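You operate a simulated robot arm through the tools that you are given. There is no shell and no other tool. Be economical: measure what you need, move in short steps, check, and stop when the job is done.

The job below is to be done with a simulated two-armed robot. You get a single attempt, and the scene is never put back.

Task
Put the pouch marked "sweetcorn" from the top of the small table on the top of the steel cupboard. Take the white carton from the top of the carton bench and put it on the outfeed end of the belt. Put the orange tub that says "almond dip" from the top of the carton bench on top of the cream tub there and the orange tub labelled "walnut dip" in the green tray. Take the vial on the top of the check bench and put it away on the top of the packing bench. Do these in any order. Set down upright: white carton, orange tub, vial.

The check looks at the end state, three seconds after you hand in, the way a careful person would. Anything else that was tipped, shoved, dropped, spilled or broken makes it a failure.

Robot
Two 7-joint arms with two-finger grippers on one trunk, on a base that drives. Base frame: it is fixed to the floor where the robot stands at the start and does not move with it; the origin is under the middle of the robot, x ahead of it, y to its left, z up. Lengths are in cm, angles in degrees, forces in N, time in s.
The left shoulder is at the start at [6, 12.3, 97], the right one opposite. With the tool pointing down near the work surface each hand reaches from about 36 to 80 cm from the robot's upright axis, wherever it stands, measured 20 degrees to its own side. Places, roughly: cream tub [825, 175, 100]; green tray (28x17x9 cm) [780, 170, 90]; orange pouch, white pouch [75, 25, 100]; orange tub [825, 175, 100]; outfeed end of the belt [720, 560, 100]; top of the packing bench [60, 150, 90]; top of the steel cupboard [-160, 460, 90]; vial (3x3x8 cm) [240, 80, 90]; white carton [825, 150, 100]. Payload 1.47 kg a hand.
Tool frame (each hand has its own): the origin (TCP) lies between the finger pads and is the grasp point; the fingertips stand 1.6 cm ahead of it; z points along the fingers, y is the line along which they close. Largest opening 8.7 cm; the body of the gripper starts 5.5 cm behind the TCP.
Orientation is told as [roll, pitch, yaw] about the base's x, y, z axes, in that order, counted from this pose: with the fingers straight down and closing along the base's y, the tool's x points along the base's -x, its y along +y and its z along -z.

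Tools
- The arms move only by the tool nudge_tool. It takes "left_increments", "right_increments" or both (then of equal length, played together; a hand with none holds still); each is a list of rows, each an object of numbers (a shift or turn left out is 0, a gripper value left out holds the last): "hand": the gripper command, from -1 (shut) to 1 (fully open), values between in proportion; "dx", "dy", "dz": the shift along the tool's x, y, z in mm; "wx", "wy", "wz": the turn, a rotation vector about the tool's x, y, z in degrees. In form: [{"hand": .., "dx": .., "dy": .., "dz": .., "wx": .., "wy": .., "wz": ..}, ...]. A call has 1 to 20 rows; each row shifts and turns the commanded pose from where the row before left it, along the tool's axes as they then stand. A row lasts 0.2 s, in which the tool goes at most 5 cm and 8.6 degrees; a call with a longer step from one row to the next is refused whole, and so is a gripper value outside its range. Where a pose cannot be reached the arm comes as near as it can. A force on the tool above 40 N (or 10 N above the force at the start of the call, whichever is more), or a blocked arm, ends the call early, and 0.2 s more pass. The fingers move at their own pace (about 15.3 cm/s each) and stop on an object; they squeeze with about 26 N. The grip force told is the motor's: it shows also when the fingers shut on nothing. Time passes only in rows, and 0.2 s behind the last, so rows that do not move let the fingers close. It gives the time, the measured TCP pose, the force on the tool (base axes), the opening and the grip force at its end, in the units of the frame above (readings bear some noise), with the torque about the TCP (base axes, N m) and any sound that the robot's microphone picked up.
- Cameras (640 x 400 px; columns grow to the right, rows downward): "scene" is now at [8.81, 2.8, 153.27]; the picture's right is [0.33, -0.94, 0.00], its down [-0.64, -0.22, -0.74] and it looks along [0.70, 0.24, -0.68] (base axes); focal length 282 px, centre (320, 200). "left" rides on the left gripper at [7.3, -1.2, -9] in its tool frame; the picture's right is [0.16, 0.99, 0.00], its down [-0.72, 0.12, -0.68] and it looks along [-0.67, 0.11, 0.73] (tool axes); focal length 247 px, centre (320, 200). "right" rides on the right gripper at [7.3, 1.2, -9] in its tool frame; the picture's right is [-0.16, 0.99, 0.00], its down [-0.72, -0.12, -0.68] and it looks along [-0.67, -0.11, 0.73] (tool axes); focal length 247 px, centre (320, 200). There is no depth. A picture from a camera that has moved, and an enlarged one, comes with that camera's place and axes in the base frame and with its lens.
- get_image(camera): a new picture of that camera. No time passes.
- lift_body(by): slides the trunk up (or, below 0, down) by that many cm; the arms and the scene camera ride with it, the base frame stays. It gives what a move gives, with no picture.
- drive_base(legs): drives the robot by 1 to 6 legs, each [ahead, left, turn to the left] in cm, cm and degrees, along the robot's own axes; the way and the turn of a leg run together, so that a leg with both is an arc; at most 150 cm and 180 degrees a leg. The arms and the cameras ride along, it lands a little off, and it stops where it bumps. It gives what a move gives.
- head_to(pan, tilt): turns the head with the scene camera to pan (to the left, within 120 degrees either way) and tilt (down, from -29 to 69), counted from straight ahead of the robot. It gives what a move gives.
- zoom(camera, box): a new picture of the part [left, top, right, bottom] of that camera's present view, enlarged. No time passes.
- hand_in(): hands the job in; it is judged then, once.

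Go step by step. Nothing tells you exact positions but the pictures and the camera data: compare them with the known pose of the tool, close in by small moves and look again before you grip or let go. The budget is 165 turns and 118 pictures, counting those below and the enlarged ones. Unless the task says otherwise, let go and move clear before handing in, and close with one line.

The tools are called as name(argument=value, ...) on one line, values as JSON. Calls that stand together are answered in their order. nudge_tool: Moves the arms, as the interface text tells. Its arguments: {"type":"object","properties":{"left_increments":{"type":"array"},"right_increments":{"type":"array"}},"required":[]} The other tools are called the same way: lift_body (by) slides the trunk up or down; drive_base (legs) drives the base; head_to (pan, tilt) turns the head that bears the scene camera; get_image (camera) takes a picture; zoom (camera, box) takes an enlarged picture of a part of a camera's view; hand_in () hands the job in.

At the start:

```text
clock: 0.0
left_tool_pos: [43.65, 47.2, 109.59]
left_orientation: [0.0, -0.1, 0.0]
left_force: [0.7, 0.4, 0.5]
left_torque: [0.02, -0.03, 0.03]
left_opening: 8.7
left_finger_force: 0.1
right_tool_pos: [49.32, -0.92, 108.26]
right_orientation: [0.1, 0.1, 0.0]
right_force: [-0.7, -0.3, -0.4]
right_torque: [0.0, -0.01, 0.03]
right_opening: 8.69
right_finger_force: 0.0
trunk travel left (down, up): [-12.5, 10.5]
robot x, y, heading: [0.23, -0.2, 0.3]
head pan, tilt: [19.3, 42.5]
```

scene: 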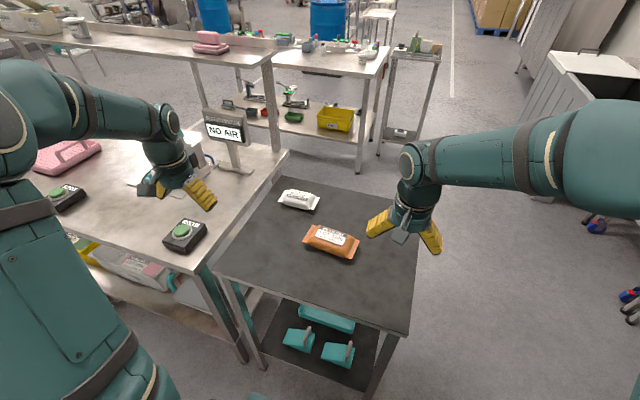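
right: 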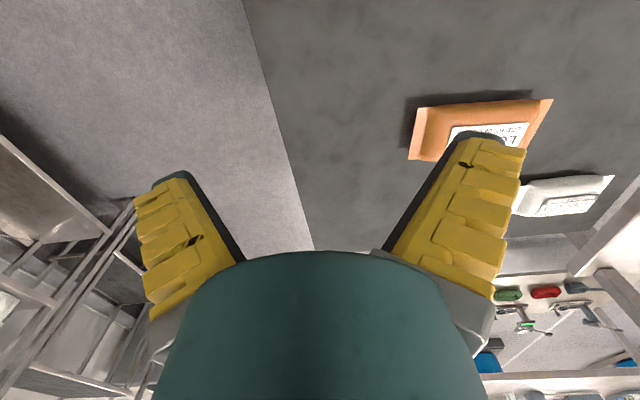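
left: 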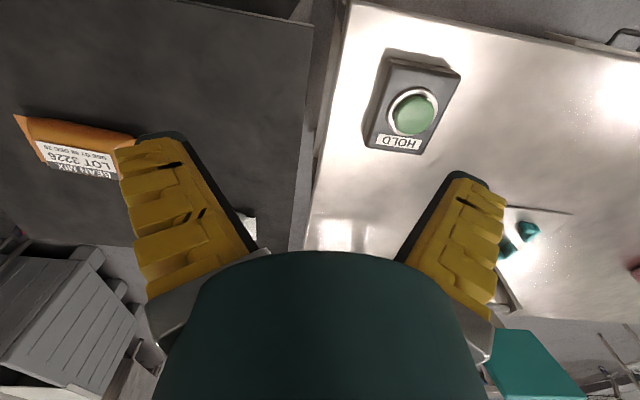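

I see a dark small table ahead with a white and an orange pouch; the orange one reads "BEAN MIX" in the left camera. I'll check the white one's label and look around.

zoom(camera="scene", box=[260, 170, 380, 270])

zoom(camera="right", box=[400, 80, 640, 230])

zoom(camera="scene", box=[180, 0, 460, 175])

```text
4.00 times, centred on (320, 220) of scene
camera zoom: at [8.81, 2.8, 153.27], right [0.33, -0.94, 0.0], down [-0.64, -0.22, -0.74], along [0.7, 0.24, -0.68], focal length 1127 px, centre (320, 120)
```

zoom: 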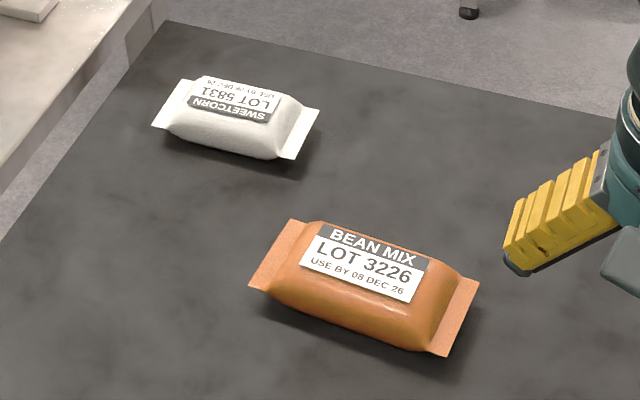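

```text
2.67 times, centred on (520, 155) of right
camera zoom: at [41.97, 0.29, 117.29], right [0.16, 0.99, 0.0], down [0.72, -0.12, 0.68], along [0.67, -0.11, -0.73], focal length 659 px, centre (-213, 320)
```

zoom: 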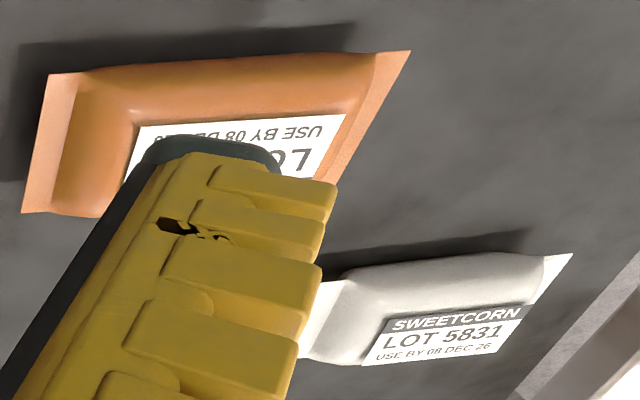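

```text
2.29 times, centred on (320, 88) of scene
camera zoom: at [8.81, 2.8, 153.27], right [0.33, -0.94, 0.0], down [-0.64, -0.22, -0.74], along [0.7, 0.24, -0.68], focal length 644 px, centre (320, 457)
```

zoom: 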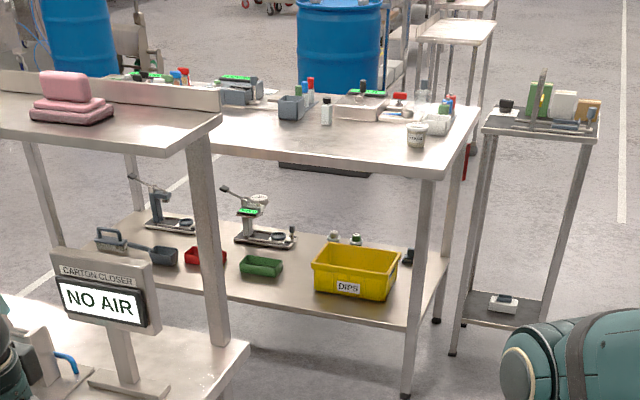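

The white pouch is "SWEETCORN" and lies near [71.7, 31.6, 90], long axis along y. I'll bring the left hand over it and turn it to close along x.

nudge_tool(left_increments=[{"hand": 1, "dy": -39}, {"dy": -39}, {"dx": -40, "dy": -39}, {"dx": -40, "dy": -39}, {"dx": -40}, {"dx": -40}, {"dx": -40}, {"dx": -40}, {"dx": -40}, {"wz": -8.18}, {"wz": -8.18}, {"wz": -8.18}, {"wz": -8.18}, {"wz": -8.18}, {"wz": -8.18}, {"wz": -8.18}, {"wz": -8.18}, {"wz": -8.18}, {"wz": -8.18}, {"wz": -8.18}])

get_image(camera="left")

get_image(camera="scene")

```text
refused: row 3 steps farther than a row can; nothing moved
```

```text
111 pictures are left
camera left: at [36.43, 46.11, 118.63], right [-0.16, 0.99, 0.0], down [0.72, 0.12, 0.68], along [0.67, 0.11, -0.73], focal length 247 px, centre (320, 200)
```

left: 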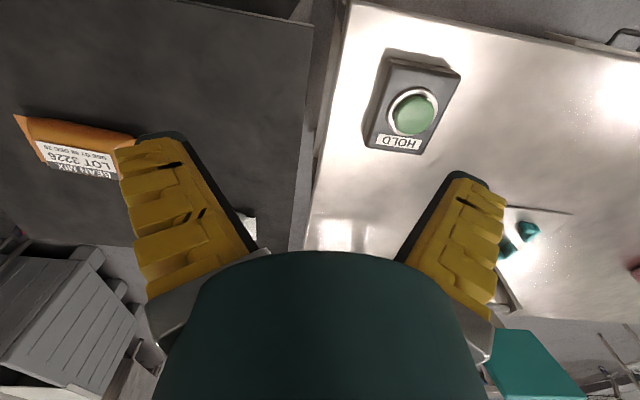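

```text
110 pictures are left
camera scene: at [8.81, 2.8, 153.27], right [0.33, -0.94, 0.0], down [-0.64, -0.22, -0.74], along [0.7, 0.24, -0.68], focal length 282 px, centre (320, 200)
```

scene: 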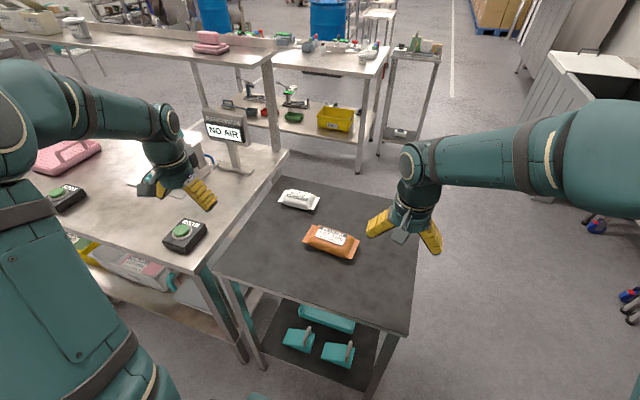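

The call was refused because a combined step was too long; I'll resend it with single-axis steps.

nudge_tool(left_increments=[{"hand": 1, "dy": -39}, {"dy": -39}, {"dy": -39}, {"dy": -39}, {"dx": -47}, {"dx": -47}, {"dx": -47}, {"dx": -47}, {"dx": -47}, {"dx": -45}])

nudge_tool(left_increments=[{"wz": -8.18}, {"wz": -8.18}, {"wz": -8.18}, {"wz": -8.18}, {"wz": -8.18}, {"wz": -8.18}, {"wz": -8.18}, {"wz": -8.18}, {"wz": -8.18}, {"wz": -8.18}, {"wz": -8.18}])

get_image(camera="left")

get_image(camera="scene")

```text
clock: 2.2
left_tool_pos: [71.89, 31.6, 109.48]
left_orientation: [-0.1, 0.1, 0.0]
left_force: [0.8, 1.0, 0.1]
left_torque: [-0.01, 0.05, -0.01]
left_opening: 8.7
left_finger_force: 0.1
right_tool_pos: [49.52, -0.87, 108.19]
right_orientation: [0.1, 0.0, 0.0]
right_force: [0.3, 0.0, 0.2]
right_torque: [0.04, 0.03, -0.02]
right_opening: 8.69
right_finger_force: 0.0
trunk travel left (down, up): [-12.5, 10.5]
robot x, y, heading: [-0.06, 0.42, 0.0]
head pan, tilt: [19.3, 42.5]
```

```text
clock: 4.6
left_tool_pos: [71.78, 31.62, 109.6]
left_orientation: [0.1, 0.0, 90.1]
left_force: [-0.2, -0.3, 0.4]
left_torque: [-0.01, 0.02, -0.03]
left_opening: 8.69
left_finger_force: 0.0
right_tool_pos: [49.26, -0.98, 108.2]
right_orientation: [0.1, 0.1, 0.0]
right_force: [-0.3, 1.0, 0.0]
right_torque: [0.03, 0.0, 0.0]
right_opening: 8.71
right_finger_force: 0.0
trunk travel left (down, up): [-12.5, 10.5]
robot x, y, heading: [-0.17, -0.04, 0.2]
head pan, tilt: [19.3, 42.5]
```

```text
109 pictures are left
camera left: at [72.93, 24.38, 118.62], right [-0.99, -0.16, 0.0], down [-0.12, 0.72, 0.68], along [-0.11, 0.67, -0.73], focal length 247 px, centre (320, 200)
```

left: 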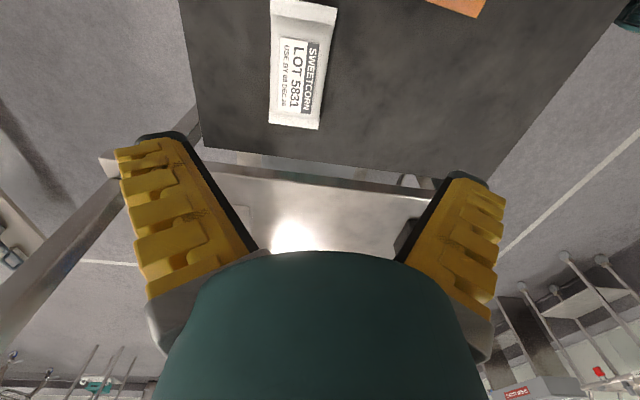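

```text
108 pictures are left
camera scene: at [8.81, 2.8, 153.27], right [0.33, -0.94, 0.0], down [-0.64, -0.22, -0.74], along [0.7, 0.24, -0.68], focal length 282 px, centre (320, 200)
```

scene: 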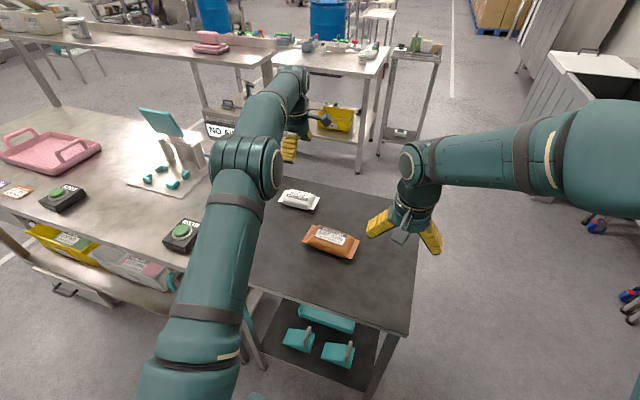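

From both views the pouch centre is close to [73.5, 32.2, 88]. I'll shift over it, lower part way and look again.

nudge_tool(left_increments=[{"dy": -18, "dx": -5}, {"dz": 40}, {"dz": 40}, {}])

get_image(camera="left")

get_image(camera="right")

```text
clock: 5.6
left_tool_pos: [72.73, 31.96, 101.32]
left_orientation: [-0.1, -0.1, 90.0]
left_force: [0.4, -0.3, 0.4]
left_torque: [-0.01, -0.02, 0.0]
left_opening: 8.7
left_finger_force: 0.0
left hand out of reach, approached as far as the arm can: row 1
right_tool_pos: [49.24, -0.92, 108.48]
right_orientation: [0.0, 0.0, 0.0]
right_force: [-0.6, 0.0, -0.4]
right_torque: [0.0, 0.0, 0.05]
right_opening: 8.69
right_finger_force: 0.0
trunk travel left (down, up): [-12.5, 10.5]
robot x, y, heading: [0.17, -0.27, 0.0]
head pan, tilt: [19.3, 42.5]
```

```text
107 pictures are left
camera left: at [73.87, 24.66, 110.41], right [-0.99, -0.16, 0.0], down [-0.12, 0.72, 0.68], along [-0.11, 0.67, -0.73], focal length 247 px, centre (320, 200)
```

left: 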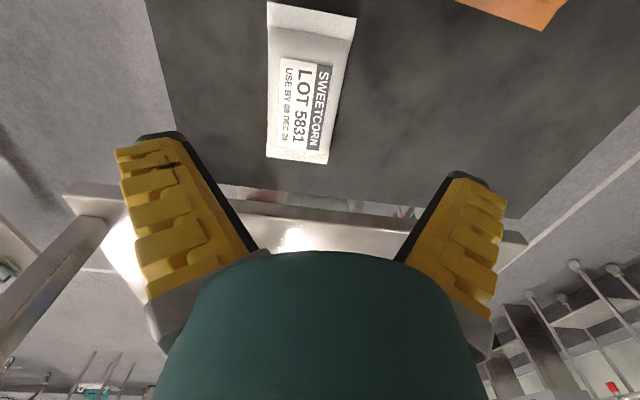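

```text
106 pictures are left
camera right: at [41.93, 0.28, 117.31], right [0.16, 0.99, 0.0], down [0.72, -0.12, 0.68], along [0.67, -0.11, -0.73], focal length 247 px, centre (320, 200)
```

right: 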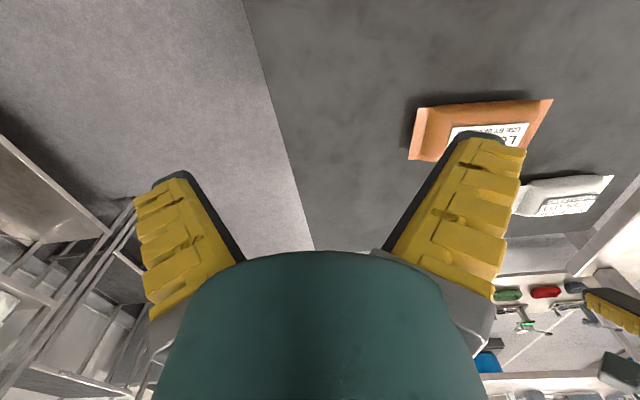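

The hand is at its reach limit, and the pouch centre is about [74, 33, 88]. I'll drive 6 cm ahead and then correct the hand.

drive_base(legs=[[6, 0, 0]])

```text
clock: 6.6
left_tool_pos: [78.8, 31.91, 101.26]
left_orientation: [0.2, 0.1, 90.0]
left_force: [1.2, -0.8, 0.1]
left_torque: [-0.01, 0.05, 0.0]
left_opening: 8.69
left_finger_force: 0.2
right_tool_pos: [55.48, -1.01, 108.21]
right_orientation: [0.1, 0.2, 0.0]
right_force: [0.5, 0.6, -1.3]
right_torque: [0.02, 0.06, 0.0]
right_opening: 8.67
right_finger_force: 0.0
trunk travel left (down, up): [-12.5, 10.5]
robot x, y, heading: [5.71, 0.02, -0.1]
head pan, tilt: [19.3, 42.5]
```

Now I correct x and y and lower to about z 94.

nudge_tool(left_increments=[{"dy": 24, "dx": -6}, {"dy": 24, "dx": -6}, {"dz": 35}, {"dz": 35}, {}])

get_image(camera="left")

zoom(camera="scene", box=[200, 120, 360, 220])

```text
clock: 7.8
left_tool_pos: [73.92, 33.09, 94.48]
left_orientation: [0.0, 0.1, 90.0]
left_force: [0.0, 0.6, 0.4]
left_torque: [-0.01, 0.01, -0.01]
left_opening: 8.73
left_finger_force: 0.0
right_tool_pos: [55.42, -0.99, 108.18]
right_orientation: [0.0, 0.0, 0.0]
right_force: [0.0, -0.3, 0.2]
right_torque: [0.02, 0.0, 0.0]
right_opening: 8.71
right_finger_force: 0.0
trunk travel left (down, up): [-12.5, 10.5]
robot x, y, heading: [6.32, 0.13, 0.0]
head pan, tilt: [19.3, 42.5]
```

```text
105 pictures are left
camera left: at [75.06, 25.8, 103.43], right [-0.99, -0.16, 0.0], down [-0.12, 0.72, 0.68], along [-0.11, 0.67, -0.73], focal length 247 px, centre (320, 200)
```

left: 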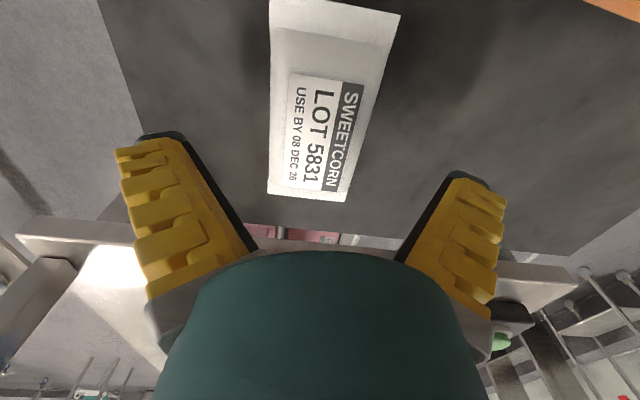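

```text
4.00 times, centred on (280, 170) of scene
camera zoom: at [14.82, 2.8, 153.27], right [0.33, -0.94, 0.0], down [-0.64, -0.22, -0.74], along [0.7, 0.24, -0.68], focal length 1127 px, centre (480, 320)
```

zoom: 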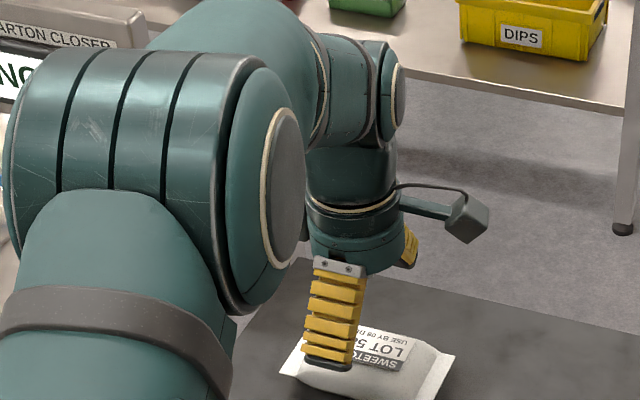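

The hand is centred over the pouch. I lower to about z 88.5 and close.

nudge_tool(left_increments=[{"dz": 20}, {"dz": 20}, {"dz": 10}, {"dz": 7}, {}, {"hand": -1}, {}, {}, {}])

zoom(camera="scene", box=[200, 120, 360, 220])

```text
clock: 9.8
left_tool_pos: [73.95, 33.08, 88.48]
left_orientation: [0.0, 0.0, 90.0]
left_force: [-0.6, -0.1, -0.1]
left_torque: [0.02, -0.03, -0.01]
left_opening: 6.1
left_finger_force: 26.3
right_tool_pos: [55.4, -0.98, 108.34]
right_orientation: [0.0, -0.1, 0.1]
right_force: [-0.4, 0.5, -0.9]
right_torque: [0.03, 0.01, 0.01]
right_opening: 8.69
right_finger_force: 0.1
trunk travel left (down, up): [-12.5, 10.5]
robot x, y, heading: [6.16, -0.48, 0.1]
head pan, tilt: [19.3, 42.5]
```

```text
4.00 times, centred on (280, 170) of scene
camera zoom: at [14.86, 2.81, 153.26], right [0.33, -0.94, 0.0], down [-0.64, -0.22, -0.74], along [0.7, 0.24, -0.68], focal length 1127 px, centre (480, 320)
```

zoom: 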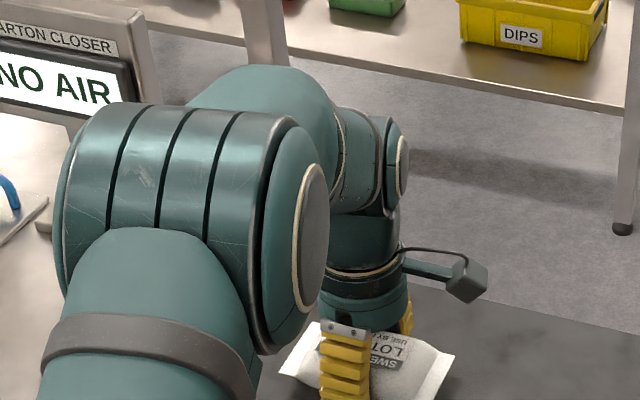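

The pouch is held at 6.1 cm opening. I lift it straight up and check.

nudge_tool(left_increments=[{"dz": -20}, {"dz": -40}, {"dz": -45}, {"dz": -45}, {"dz": -45}, {"dz": -45}])

get_image(camera="scene")

```text
clock: 11.2
left_tool_pos: [73.73, 33.25, 112.76]
left_orientation: [0.0, 0.1, 89.9]
left_force: [0.6, 0.3, 0.2]
left_torque: [0.0, 0.01, 0.01]
left_opening: 0.0
left_finger_force: 26.2
right_tool_pos: [55.29, -1.0, 108.33]
right_orientation: [0.0, -0.1, 0.0]
right_force: [-0.3, 0.7, 0.7]
right_torque: [0.01, 0.01, -0.01]
right_opening: 8.69
right_finger_force: 0.1
trunk travel left (down, up): [-12.5, 10.5]
robot x, y, heading: [6.22, -0.25, -0.0]
head pan, tilt: [19.3, 42.5]
```

```text
102 pictures are left
camera scene: at [14.79, 2.8, 153.27], right [0.33, -0.94, 0.0], down [-0.64, -0.22, -0.74], along [0.7, 0.24, -0.68], focal length 282 px, centre (320, 200)
```

scene: 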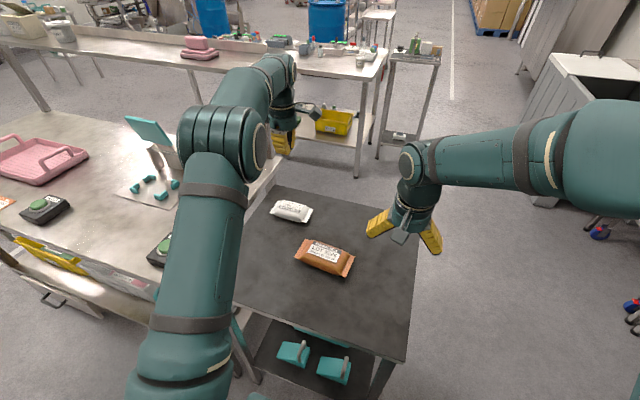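

The pouch slipped out because the grip was too high, and it is still flat on the table. I'll open, look at it again and go deeper.

nudge_tool(left_increments=[{"hand": 1}, {}, {}])

get_image(camera="left")

zoom(camera="scene", box=[230, 170, 390, 270])

```text
clock: 12.0
left_tool_pos: [73.83, 33.24, 112.67]
left_orientation: [0.0, 0.0, 90.0]
left_force: [0.1, -0.6, -1.1]
left_torque: [0.01, 0.0, -0.02]
left_opening: 8.7
left_finger_force: 0.1
right_tool_pos: [55.32, -1.03, 108.38]
right_orientation: [-0.1, 0.0, 0.0]
right_force: [0.7, 0.3, -0.4]
right_torque: [-0.01, 0.03, 0.03]
right_opening: 8.71
right_finger_force: 0.1
trunk travel left (down, up): [-12.5, 10.5]
robot x, y, heading: [5.99, -0.1, 0.2]
head pan, tilt: [19.3, 42.5]
```

```text
101 pictures are left
camera left: at [74.99, 26.0, 121.83], right [-0.99, -0.16, 0.0], down [-0.12, 0.72, 0.68], along [-0.11, 0.67, -0.73], focal length 247 px, centre (320, 200)
```

left: 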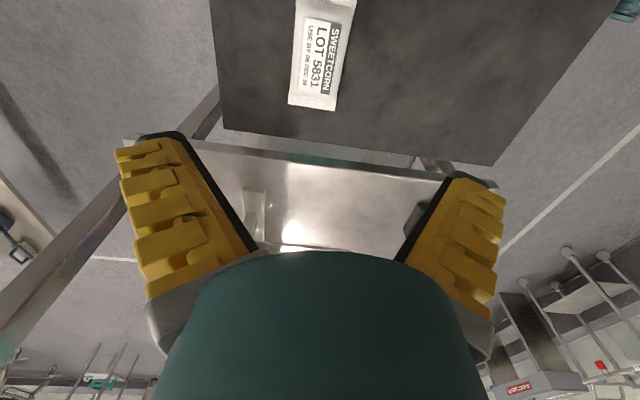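

```text
4.00 times, centred on (310, 220) of scene
camera zoom: at [14.83, 2.8, 153.27], right [0.33, -0.94, 0.0], down [-0.64, -0.22, -0.74], along [0.7, 0.24, -0.68], focal length 1127 px, centre (360, 120)
```

zoom: 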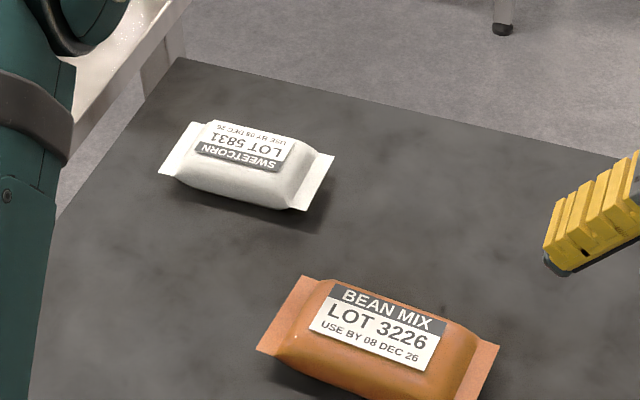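

The pouch is still at [73.9, 33.3], table top about z 86.4. I'll go back down slowly, lower than before, feeling for the table.

nudge_tool(left_increments=[{"dz": 45}, {"dz": 45}, {"dz": 45}, {"dz": 45}, {"dz": 45}, {"dz": 10}, {"dz": 4}, {"dz": 3}, {"dz": 3}, {}])

```text
clock: 14.2
left_tool_pos: [74.01, 33.18, 88.19]
left_orientation: [0.0, 0.0, 90.0]
left_force: [0.6, -0.2, -0.8]
left_torque: [-0.01, 0.02, -0.02]
left_opening: 8.71
left_finger_force: 0.1
right_tool_pos: [55.39, -0.98, 108.35]
right_orientation: [0.0, 0.0, 0.0]
right_force: [-0.4, 0.2, 0.1]
right_torque: [0.01, -0.01, 0.0]
right_opening: 8.71
right_finger_force: 0.1
trunk travel left (down, up): [-12.5, 10.5]
robot x, y, heading: [6.23, -0.01, 0.4]
head pan, tilt: [19.3, 42.5]
```

nudge_tool(left_increments=[{"dz": 3}, {"dz": 3}, {"dz": 3}, {}])

zoom(camera="right", box=[440, 80, 640, 240])

```text
clock: 15.2
left_tool_pos: [73.9, 33.02, 87.3]
left_orientation: [0.0, 0.0, 89.9]
left_force: [0.3, -1.1, 0.5]
left_torque: [0.02, -0.02, -0.03]
left_opening: 8.72
left_finger_force: 0.1
right_tool_pos: [55.33, -0.96, 108.26]
right_orientation: [0.0, 0.0, 0.0]
right_force: [-0.5, 0.8, 0.0]
right_torque: [-0.02, -0.01, 0.0]
right_opening: 8.72
right_finger_force: 0.1
trunk travel left (down, up): [-12.5, 10.5]
robot x, y, heading: [5.61, 0.05, 0.0]
head pan, tilt: [19.3, 42.5]
```

```text
2.50 times, centred on (540, 160) of right
camera zoom: at [48.01, 0.3, 117.29], right [0.16, 0.99, 0.0], down [0.72, -0.12, 0.68], along [0.67, -0.11, -0.73], focal length 617 px, centre (-230, 300)
```

zoom: 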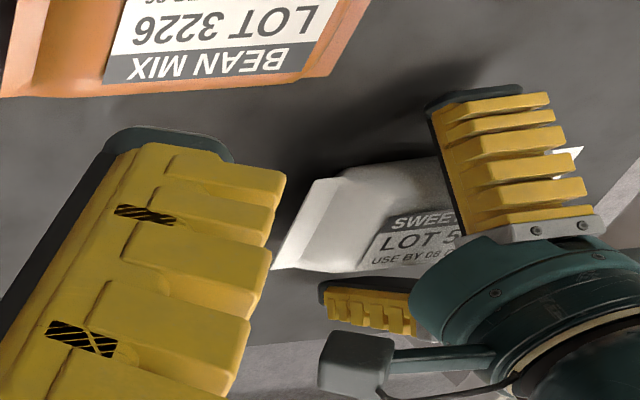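

Still no table contact; I keep descending in small steps.

nudge_tool(left_increments=[{"dz": 3}, {"dz": 2}, {}])

```text
clock: 16.0
left_tool_pos: [73.93, 32.98, 86.71]
left_orientation: [0.0, 0.0, 90.1]
left_force: [-0.5, 0.0, -0.1]
left_torque: [-0.02, 0.02, 0.04]
left_opening: 8.72
left_finger_force: 0.1
right_tool_pos: [55.26, -0.94, 108.28]
right_orientation: [0.1, 0.0, 0.1]
right_force: [-0.9, -0.6, -0.2]
right_torque: [-0.04, -0.01, 0.01]
right_opening: 8.71
right_finger_force: 0.2
trunk travel left (down, up): [-12.5, 10.5]
robot x, y, heading: [5.98, -0.11, -0.0]
head pan, tilt: [19.3, 42.5]
```

Lower still, then close and lift gently by a few mm to test.

nudge_tool(left_increments=[{"dz": 3}, {"dz": 2}, {}, {"hand": -1}, {}, {}, {}])

```text
clock: 17.6
left_tool_pos: [73.78, 33.07, 86.68]
left_orientation: [-0.3, -0.1, 89.9]
left_force: [0.4, 1.6, 34.6]
left_torque: [-0.01, 0.54, 0.01]
left_opening: 7.26
left_finger_force: 25.9
right_tool_pos: [55.09, -0.99, 108.43]
right_orientation: [0.2, -0.1, 0.0]
right_force: [0.5, 0.7, -0.3]
right_torque: [0.0, -0.01, 0.04]
right_opening: 8.67
right_finger_force: 0.0
trunk travel left (down, up): [-12.5, 10.5]
robot x, y, heading: [6.1, -0.08, -0.1]
head pan, tilt: [19.3, 42.5]
```

The table is at about z 85.1 (tips touching). I'll relieve the press a few mm, regrip, and lift slowly.

nudge_tool(left_increments=[{"hand": 1, "dz": -4}, {"dz": -2}, {}, {"hand": -1}, {}, {}, {}, {"dz": -3}, {"dz": -3}, {"dz": -4}, {"dz": -5}, {"dz": -5}])

```text
clock: 20.2
left_tool_pos: [73.96, 33.18, 88.85]
left_orientation: [-0.1, 0.0, 90.0]
left_force: [-0.4, 0.1, -2.2]
left_torque: [-0.02, -0.04, 0.0]
left_opening: 6.53
left_finger_force: 26.2
right_tool_pos: [55.42, -0.96, 108.27]
right_orientation: [-0.1, 0.0, 0.0]
right_force: [0.9, 0.5, 0.2]
right_torque: [0.01, 0.01, -0.02]
right_opening: 8.71
right_finger_force: 0.0
trunk travel left (down, up): [-12.5, 10.5]
robot x, y, heading: [6.24, -0.1, 0.0]
head pan, tilt: [19.3, 42.5]
```

Opening holds at 6.5 cm and the load shows about 2 N, so the pouch is rising. I continue slowly.

nudge_tool(left_increments=[{"dz": -10}, {"dz": -15}, {"dz": -20}, {"dz": -25}, {"dz": -30}, {"dz": -30}, {"dz": -30}, {"dz": -30}, {"dz": -20}, {"dz": -10}, {}])

head_to(pan=90, tilt=20)

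get_image(camera="scene")

head_to(pan=120, tilt=15)

get_image(camera="scene")

```text
clock: 22.6
left_tool_pos: [73.88, 33.12, 110.86]
left_orientation: [0.1, 0.0, 90.0]
left_force: [-0.4, -0.3, -2.2]
left_torque: [-0.04, 0.0, 0.0]
left_opening: 6.5
left_finger_force: 25.5
right_tool_pos: [55.3, -0.83, 108.23]
right_orientation: [0.0, -0.1, 0.0]
right_force: [-0.6, 0.2, -0.5]
right_torque: [-0.01, -0.02, 0.03]
right_opening: 8.69
right_finger_force: 0.0
trunk travel left (down, up): [-12.5, 10.5]
robot x, y, heading: [6.17, -0.09, -0.0]
head pan, tilt: [19.3, 42.5]
```

```text
clock: 24.0
left_tool_pos: [73.95, 33.16, 110.87]
left_orientation: [-0.1, 0.1, 90.1]
left_force: [0.1, 0.0, -1.3]
left_torque: [0.02, 0.01, -0.02]
left_opening: 6.54
left_finger_force: 25.6
right_tool_pos: [55.33, -0.89, 108.37]
right_orientation: [0.0, 0.0, -0.1]
right_force: [0.0, -0.2, -0.5]
right_torque: [0.01, -0.05, 0.02]
right_opening: 8.68
right_finger_force: 0.1
trunk travel left (down, up): [-12.5, 10.5]
robot x, y, heading: [5.94, -0.15, -0.2]
head pan, tilt: [90.0, 20.0]
```

```text
98 pictures are left
camera scene: at [7.01, 9.37, 156.77], right [1.0, 0.0, 0.0], down [0.0, -0.34, -0.94], along [0.0, 0.94, -0.34], focal length 282 px, centre (320, 200)
```

scene: 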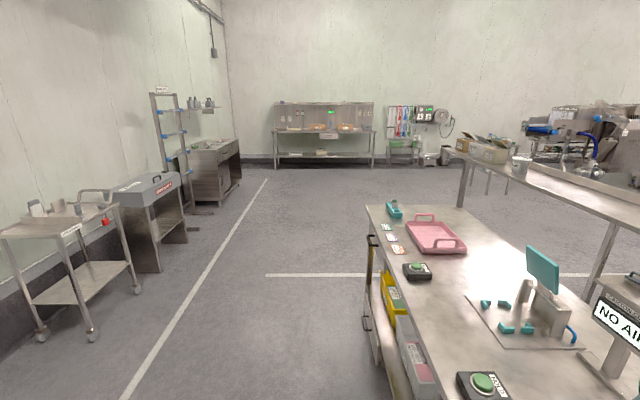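

```text
clock: 24.9
left_tool_pos: [74.04, 33.09, 110.87]
left_orientation: [0.0, 0.0, 89.9]
left_force: [0.5, 0.3, -2.0]
left_torque: [-0.01, 0.01, 0.02]
left_opening: 6.52
left_finger_force: 25.7
right_tool_pos: [55.42, -0.93, 108.27]
right_orientation: [0.0, 0.0, -0.1]
right_force: [0.2, -0.2, 0.0]
right_torque: [0.0, 0.01, 0.01]
right_opening: 8.69
right_finger_force: 0.0
trunk travel left (down, up): [-12.5, 10.5]
robot x, y, heading: [6.25, 0.43, 0.2]
head pan, tilt: [120.0, 15.0]
```

```text
97 pictures are left
camera scene: at [2.34, 8.15, 157.59], right [0.87, 0.5, 0.0], down [0.13, -0.22, -0.97], along [-0.48, 0.84, -0.26], focal length 282 px, centre (320, 200)
```

scene: 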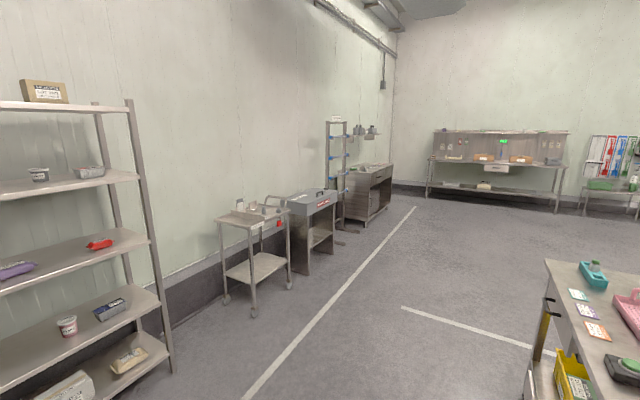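

The pouch is held firmly. The steel cupboard is the stainless unit against the left wall beyond the trolley, and the way along x ≈ -50 looks clear. I'll back out first, then turn.

drive_base(legs=[[-62, 0, 0]])

nudge_tool(left_increments=[{"dy": 40}, {"dy": 40}, {"dy": 40}, {"dy": 40}])

head_to(pan=0, tilt=35)

get_image(camera="scene")

```text
clock: 28.4
left_tool_pos: [12.25, 33.14, 110.79]
left_orientation: [0.0, 0.0, 89.9]
left_force: [-0.2, 0.5, -1.4]
left_torque: [0.01, 0.03, -0.01]
left_opening: 6.55
left_finger_force: 25.7
right_tool_pos: [-6.39, -0.99, 108.38]
right_orientation: [0.0, 0.0, -0.1]
right_force: [0.1, -0.1, 0.2]
right_torque: [0.03, 0.05, -0.01]
right_opening: 8.7
right_finger_force: 0.0
trunk travel left (down, up): [-12.5, 10.5]
robot x, y, heading: [-55.68, 0.37, -0.0]
head pan, tilt: [120.0, 15.0]
```

```text
clock: 29.4
left_tool_pos: [-3.9, 33.09, 111.11]
left_orientation: [0.0, 0.0, 89.9]
left_force: [0.4, 0.4, -2.0]
left_torque: [0.01, -0.01, 0.04]
left_opening: 6.54
left_finger_force: 26.1
right_tool_pos: [-6.39, -0.97, 108.31]
right_orientation: [0.0, -0.1, -0.1]
right_force: [-0.2, 0.2, -0.1]
right_torque: [0.03, -0.03, 0.01]
right_opening: 8.7
right_finger_force: 0.0
trunk travel left (down, up): [-12.5, 10.5]
robot x, y, heading: [-55.58, 0.28, -0.3]
head pan, tilt: [120.0, 15.0]
```

```text
clock: 31.4
left_tool_pos: [-3.7, 32.9, 111.09]
left_orientation: [-0.1, 0.0, 89.9]
left_force: [0.3, 0.4, -1.1]
left_torque: [-0.05, -0.03, 0.0]
left_opening: 6.5
left_finger_force: 26.1
right_tool_pos: [-6.36, -0.89, 108.27]
right_orientation: [0.0, 0.0, -0.1]
right_force: [1.1, -0.7, -0.4]
right_torque: [0.04, 0.04, 0.01]
right_opening: 8.71
right_finger_force: 0.1
trunk travel left (down, up): [-12.5, 10.5]
robot x, y, heading: [-55.72, -0.01, -0.3]
head pan, tilt: [0.0, 35.0]
```

```text
96 pictures are left
camera scene: at [-45.89, 0.08, 154.39], right [0.0, -1.0, 0.0], down [-0.57, 0.0, -0.82], along [0.82, 0.0, -0.57], focal length 282 px, centre (320, 200)
```

scene: 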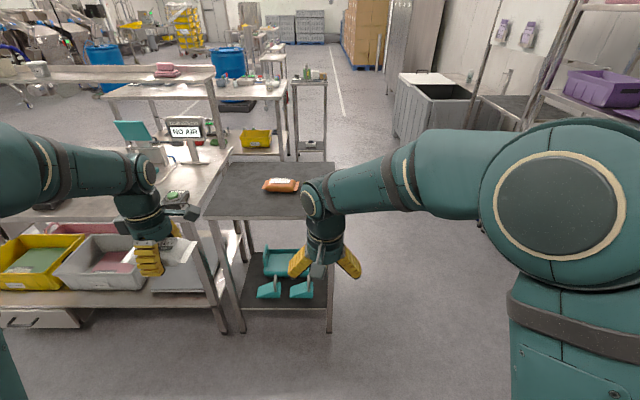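

Clear of the furniture; I turn left and drive along toward the cupboard.

drive_base(legs=[[0, 0, 90], [150, 0, 0], [150, 0, 0]])

head_to(pan=30, tilt=25)

get_image(camera="scene")

```text
clock: 49.7
left_tool_pos: [-78.77, 354.06, 111.07]
left_orientation: [-0.1, -0.1, 177.7]
left_force: [-0.7, -0.2, -1.5]
left_torque: [-0.01, 0.02, 0.02]
left_opening: 6.48
left_finger_force: 26.1
right_tool_pos: [-44.97, 350.2, 108.24]
right_orientation: [0.0, 0.0, 87.6]
right_force: [0.5, -0.1, 0.8]
right_torque: [-0.02, 0.01, 0.01]
right_opening: 8.7
right_finger_force: 0.0
trunk travel left (down, up): [-12.5, 10.5]
robot x, y, heading: [-48.03, 300.85, 87.8]
head pan, tilt: [0.0, 35.0]
```

```text
clock: 50.7
left_tool_pos: [-78.78, 354.05, 111.09]
left_orientation: [0.1, 0.0, 177.7]
left_force: [0.8, -0.1, -1.8]
left_torque: [0.0, -0.01, 0.02]
left_opening: 6.46
left_finger_force: 26.3
right_tool_pos: [-45.14, 350.1, 108.26]
right_orientation: [0.1, 0.0, 87.7]
right_force: [0.0, 0.1, 0.0]
right_torque: [0.02, 0.01, -0.03]
right_opening: 8.71
right_finger_force: 0.1
trunk travel left (down, up): [-12.5, 10.5]
robot x, y, heading: [-47.95, 301.11, 87.7]
head pan, tilt: [30.0, 25.0]
```

```text
95 pictures are left
camera scene: at [-52.17, 310.12, 155.96], right [0.89, 0.46, 0.0], down [0.2, -0.37, -0.91], along [-0.42, 0.8, -0.42], focal length 282 px, centre (320, 200)
```

scene: 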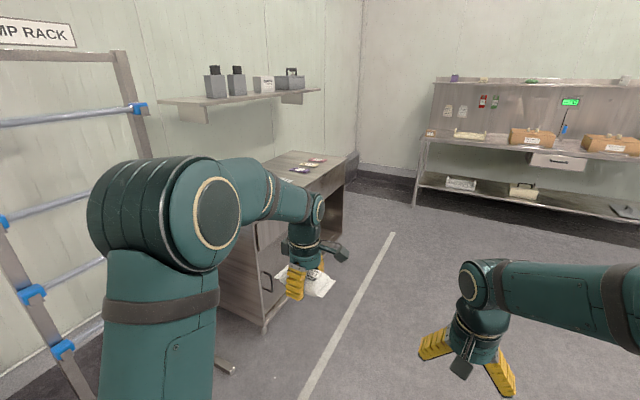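

The cupboard top shows a few cards at the far end and a wall shelf over it. I'll drive level with it and turn to face it.

drive_base(legs=[[150, 0, 2], [30, 0, 0], [0, 0, 90]])

head_to(pan=0, tilt=30)

get_image(camera="scene")

```text
clock: 63.6
left_tool_pos: [-98.12, 446.56, 111.07]
left_orientation: [0.0, 0.0, -88.4]
left_force: [0.4, -0.3, -1.7]
left_torque: [0.0, -0.02, -0.01]
left_opening: 6.44
left_finger_force: 26.4
right_tool_pos: [-96.56, 480.53, 108.11]
right_orientation: [0.0, 0.0, -178.4]
right_force: [-0.1, -0.9, -0.1]
right_torque: [0.0, -0.02, 0.04]
right_opening: 8.71
right_finger_force: 0.1
trunk travel left (down, up): [-12.5, 10.5]
robot x, y, heading: [-47.25, 480.74, -178.6]
head pan, tilt: [30.0, 25.0]
```

```text
clock: 64.5
left_tool_pos: [-98.09, 446.44, 111.04]
left_orientation: [0.0, -0.1, -88.4]
left_force: [0.2, 0.4, -2.6]
left_torque: [-0.01, 0.03, 0.01]
left_opening: 6.42
left_finger_force: 25.9
right_tool_pos: [-96.63, 480.44, 108.2]
right_orientation: [0.0, 0.1, -178.4]
right_force: [-0.5, 0.2, -0.1]
right_torque: [0.0, -0.05, -0.01]
right_opening: 8.74
right_finger_force: 0.1
trunk travel left (down, up): [-12.5, 10.5]
robot x, y, heading: [-47.17, 480.66, -178.5]
head pan, tilt: [0.0, 30.0]
```

```text
94 pictures are left
camera scene: at [-57.38, 480.66, 155.17], right [-0.03, 1.0, 0.0], down [0.5, 0.01, -0.87], along [-0.87, -0.02, -0.5], focal length 282 px, centre (320, 200)
```

scene: 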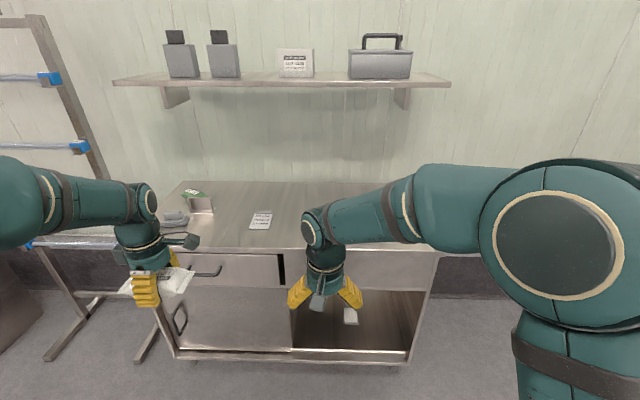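

The cupboard top spans about x -136…-190, with free room right of the card at y ≈ 455. I'll drive in with the left hand over about [-150, 478].

drive_base(legs=[[0, -32, -1.5], [51, 0, 0]])

head_to(pan=15, tilt=45)

get_image(camera="scene")

get_image(camera="left")

```text
clock: 70.5
left_tool_pos: [-150.87, 479.81, 111.12]
left_orientation: [0.0, 0.0, -89.8]
left_force: [-0.2, 0.6, -1.4]
left_torque: [0.0, 0.04, -0.01]
left_opening: 6.41
left_finger_force: 26.1
right_tool_pos: [-148.63, 513.85, 108.39]
right_orientation: [-0.1, 0.0, -179.9]
right_force: [-0.5, -0.2, -0.2]
right_torque: [0.03, 0.0, -0.01]
right_opening: 8.65
right_finger_force: 0.1
trunk travel left (down, up): [-12.5, 10.5]
robot x, y, heading: [-98.78, 512.89, -180.0]
head pan, tilt: [0.0, 30.0]
```

```text
clock: 71.3
left_tool_pos: [-150.85, 479.7, 111.11]
left_orientation: [-0.1, 0.0, -89.9]
left_force: [-1.0, 1.0, -2.0]
left_torque: [0.02, -0.01, 0.01]
left_opening: 6.4
left_finger_force: 25.8
right_tool_pos: [-148.42, 513.91, 108.26]
right_orientation: [0.1, 0.0, -179.9]
right_force: [-0.6, -0.3, 0.0]
right_torque: [0.01, 0.01, 0.02]
right_opening: 8.7
right_finger_force: 0.0
trunk travel left (down, up): [-12.5, 10.5]
robot x, y, heading: [-99.31, 513.15, -179.8]
head pan, tilt: [15.0, 45.0]
```

```text
93 pictures are left
camera scene: at [-107.97, 510.9, 152.91], right [-0.26, 0.97, 0.0], down [0.68, 0.18, -0.71], along [-0.68, -0.18, -0.71], focal length 282 px, centre (320, 200)
```

scene: 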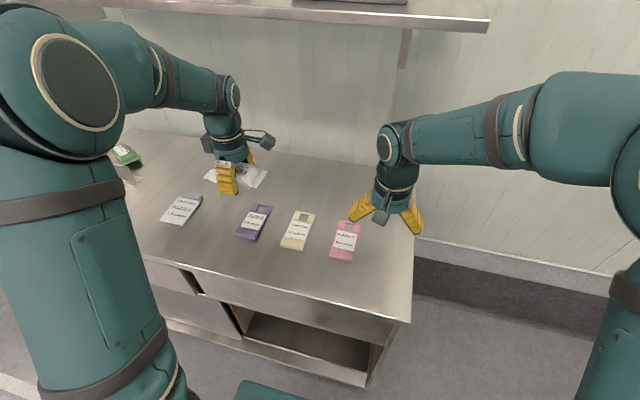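

```text
92 pictures are left
camera left: at [-151.94, 487.15, 120.1], right [0.99, 0.16, 0.0], down [0.12, -0.72, 0.68], along [0.11, -0.67, -0.73], focal length 247 px, centre (320, 200)
```

left: 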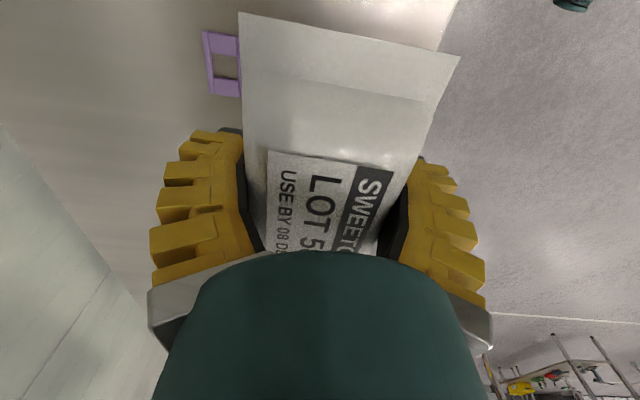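

The hand is right above a row of cards lying at x -145…-162, so I'll set the pouch behind them, at about [-172, 474]. I move in 3 cm and sideways first, then lower and go in under the wall shelf (z ≈ 141).

drive_base(legs=[[3, 6, 0]])

nudge_tool(left_increments=[{"dz": 30}, {"dz": 30}, {"dz": 20}, {"dy": -30}, {"dy": -30}, {"dy": -30}, {"dy": -30}, {"dy": -30}, {"dy": -27}, {}])

get_image(camera="scene")

get_image(camera="left")

```text
clock: 72.5
left_tool_pos: [-153.68, 473.92, 110.95]
left_orientation: [-0.1, 0.0, -89.9]
left_force: [-0.3, -0.9, -1.2]
left_torque: [0.03, 0.01, 0.0]
left_opening: 6.41
left_finger_force: 26.6
right_tool_pos: [-151.41, 507.77, 108.29]
right_orientation: [0.1, 0.0, -179.9]
right_force: [0.3, -0.9, -0.3]
right_torque: [-0.01, -0.02, -0.01]
right_opening: 8.71
right_finger_force: 0.1
trunk travel left (down, up): [-12.5, 10.5]
robot x, y, heading: [-101.93, 507.53, -180.0]
head pan, tilt: [15.0, 45.0]
```

```text
clock: 74.7
left_tool_pos: [-171.57, 473.95, 102.97]
left_orientation: [0.0, 0.0, -89.9]
left_force: [-0.6, 0.4, -2.2]
left_torque: [0.0, 0.01, 0.01]
left_opening: 6.41
left_finger_force: 26.0
right_tool_pos: [-151.31, 507.82, 108.33]
right_orientation: [0.0, -0.1, -179.8]
right_force: [0.0, -0.5, -0.6]
right_torque: [0.0, 0.03, 0.03]
right_opening: 8.73
right_finger_force: 0.1
trunk travel left (down, up): [-12.5, 10.5]
robot x, y, heading: [-101.7, 507.1, -179.9]
head pan, tilt: [15.0, 45.0]
```

```text
91 pictures are left
camera scene: at [-110.83, 504.93, 152.91], right [-0.26, 0.97, 0.0], down [0.68, 0.18, -0.71], along [-0.68, -0.18, -0.71], focal length 282 px, centre (320, 200)
```

scene: 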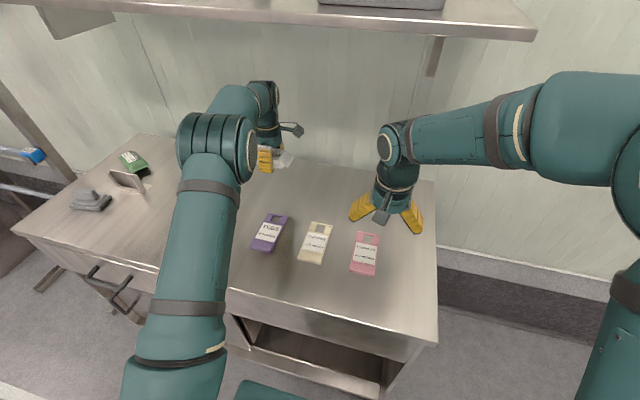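

```text
90 pictures are left
camera left: at [-172.74, 481.26, 112.03], right [0.99, 0.16, 0.0], down [0.12, -0.72, 0.68], along [0.11, -0.67, -0.73], focal length 247 px, centre (320, 200)
```

left: 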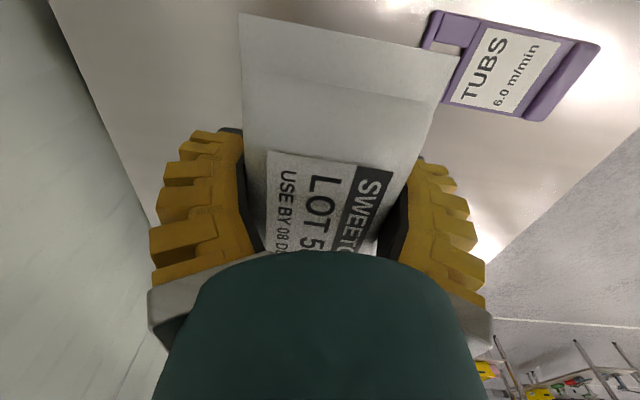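

There's free steel behind the cards. I go 1 cm further back and lower toward the top in stages.

nudge_tool(left_increments=[{"dy": -10}, {"dz": 25}, {"dz": 25}, {"dz": 20}, {"dz": 10}, {}])

get_image(camera="left")

zoom(camera="scene", box=[200, 80, 360, 180])

```text
clock: 76.1
left_tool_pos: [-172.47, 473.78, 94.99]
left_orientation: [0.0, -0.1, -89.9]
left_force: [0.7, -0.2, -1.9]
left_torque: [-0.02, 0.0, 0.01]
left_opening: 6.43
left_finger_force: 26.1
right_tool_pos: [-151.37, 507.89, 108.37]
right_orientation: [0.1, 0.0, -179.8]
right_force: [-0.5, 0.5, 0.6]
right_torque: [-0.02, -0.01, 0.02]
right_opening: 8.7
right_finger_force: 0.1
trunk travel left (down, up): [-12.5, 10.5]
robot x, y, heading: [-102.01, 506.87, -180.1]
head pan, tilt: [15.0, 45.0]
```

```text
89 pictures are left
camera left: at [-173.71, 481.1, 103.98], right [0.99, 0.16, 0.0], down [0.12, -0.72, 0.68], along [0.11, -0.67, -0.73], focal length 247 px, centre (320, 200)
```

left: 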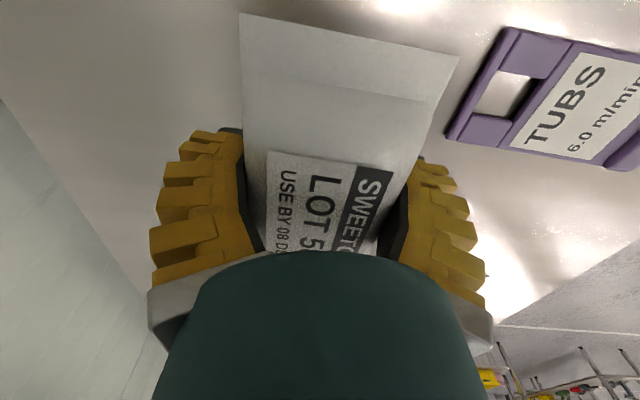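

```text
4.00 times, centred on (280, 130) of scene
camera zoom: at [-110.9, 504.93, 152.91], right [-0.26, 0.97, 0.0], down [0.68, 0.18, -0.71], along [-0.68, -0.18, -0.71], focal length 1127 px, centre (480, 480)
```

zoom: 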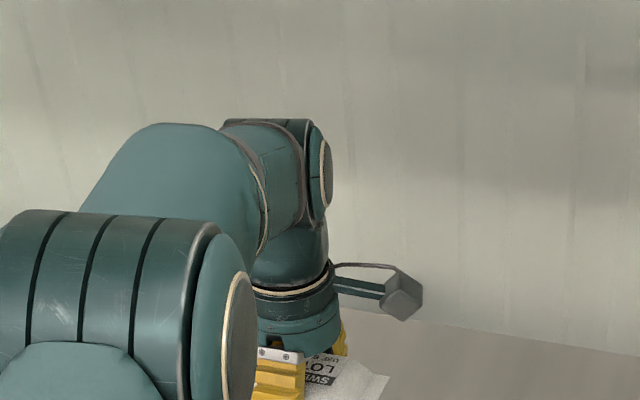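

Good clearance to the card. I lower in 4 mm steps until contact.

nudge_tool(left_increments=[{"dz": 5}, {"dz": 5}, {"dz": 4}, {}])

```text
clock: 77.1
left_tool_pos: [-172.43, 473.77, 93.65]
left_orientation: [-0.1, 0.0, -89.9]
left_force: [-0.3, -0.9, -2.1]
left_torque: [0.06, 0.02, 0.03]
left_opening: 6.38
left_finger_force: 26.1
right_tool_pos: [-151.32, 507.82, 108.31]
right_orientation: [0.0, 0.0, -179.9]
right_force: [-1.0, 0.2, -0.6]
right_torque: [0.0, 0.03, 0.01]
right_opening: 8.7
right_finger_force: 0.0
trunk travel left (down, up): [-12.5, 10.5]
robot x, y, heading: [-102.15, 507.08, -179.7]
head pan, tilt: [15.0, 45.0]
```

nudge_tool(left_increments=[{"dz": 5}, {"dz": 5}, {"dz": 4}, {}])

```text
clock: 78.1
left_tool_pos: [-172.4, 473.83, 92.22]
left_orientation: [0.0, 0.0, -89.9]
left_force: [1.1, 0.1, -1.1]
left_torque: [-0.01, -0.03, 0.01]
left_opening: 6.37
left_finger_force: 26.5
right_tool_pos: [-151.29, 507.72, 108.28]
right_orientation: [0.0, 0.0, -179.9]
right_force: [-1.0, 0.0, 0.3]
right_torque: [0.01, 0.0, -0.01]
right_opening: 8.68
right_finger_force: 0.1
trunk travel left (down, up): [-12.5, 10.5]
robot x, y, heading: [-101.98, 507.26, -180.2]
head pan, tilt: [15.0, 45.0]
```

nudge_tool(left_increments=[{"dz": 5}, {"dz": 5}, {"dz": 4}, {}])

get_image(camera="left")

```text
clock: 79.1
left_tool_pos: [-172.47, 473.83, 90.94]
left_orientation: [-0.1, 0.0, -89.9]
left_force: [-0.5, -0.4, -1.3]
left_torque: [-0.02, 0.04, 0.01]
left_opening: 6.4
left_finger_force: 25.5
right_tool_pos: [-151.29, 507.77, 108.36]
right_orientation: [0.0, -0.1, -179.9]
right_force: [-0.2, 0.9, -1.1]
right_torque: [0.03, 0.01, 0.01]
right_opening: 8.69
right_finger_force: 0.0
trunk travel left (down, up): [-12.5, 10.5]
robot x, y, heading: [-101.7, 506.68, -179.9]
head pan, tilt: [15.0, 45.0]
```

```text
87 pictures are left
camera left: at [-173.61, 481.16, 99.83], right [0.99, 0.16, 0.0], down [0.12, -0.72, 0.68], along [0.11, -0.67, -0.73], focal length 247 px, centre (320, 200)
```

left: 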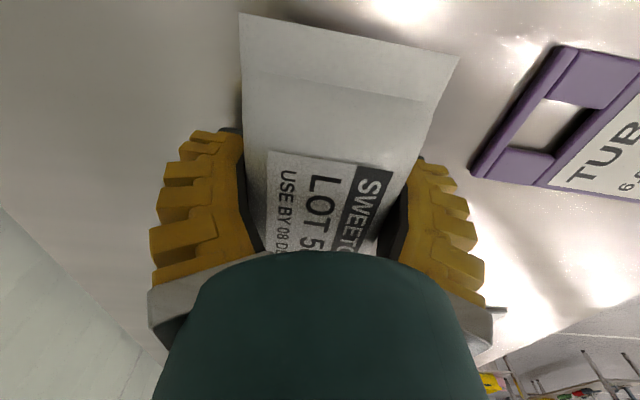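

nudge_tool(left_increments=[{"dz": 4}, {"dz": 4}, {}])

```text
clock: 79.9
left_tool_pos: [-172.57, 473.82, 90.12]
left_orientation: [0.0, 0.0, -89.9]
left_force: [-0.1, -0.5, -2.0]
left_torque: [0.06, -0.02, 0.01]
left_opening: 6.41
left_finger_force: 25.6
right_tool_pos: [-151.32, 507.74, 108.38]
right_orientation: [0.0, 0.0, -179.9]
right_force: [0.1, 0.2, 0.3]
right_torque: [-0.01, -0.02, -0.01]
right_opening: 8.72
right_finger_force: 0.1
trunk travel left (down, up): [-12.5, 10.5]
robot x, y, heading: [-101.89, 506.97, -179.8]
head pan, tilt: [15.0, 45.0]
```

nudge_tool(left_increments=[{"dz": 4}, {"dz": 4}, {}])

```text
clock: 80.7
left_tool_pos: [-172.44, 473.85, 89.52]
left_orientation: [-0.3, -0.1, -89.9]
left_force: [-1.9, 0.0, 14.4]
left_torque: [-0.06, 0.47, -0.03]
left_opening: 6.41
left_finger_force: 25.9
right_tool_pos: [-151.19, 507.96, 108.43]
right_orientation: [0.0, 0.0, -180.0]
right_force: [1.0, 0.6, 0.2]
right_torque: [0.01, -0.01, 0.01]
right_opening: 8.73
right_finger_force: 0.1
trunk travel left (down, up): [-12.5, 10.5]
robot x, y, heading: [-101.81, 506.82, -179.8]
head pan, tilt: [15.0, 45.0]
```

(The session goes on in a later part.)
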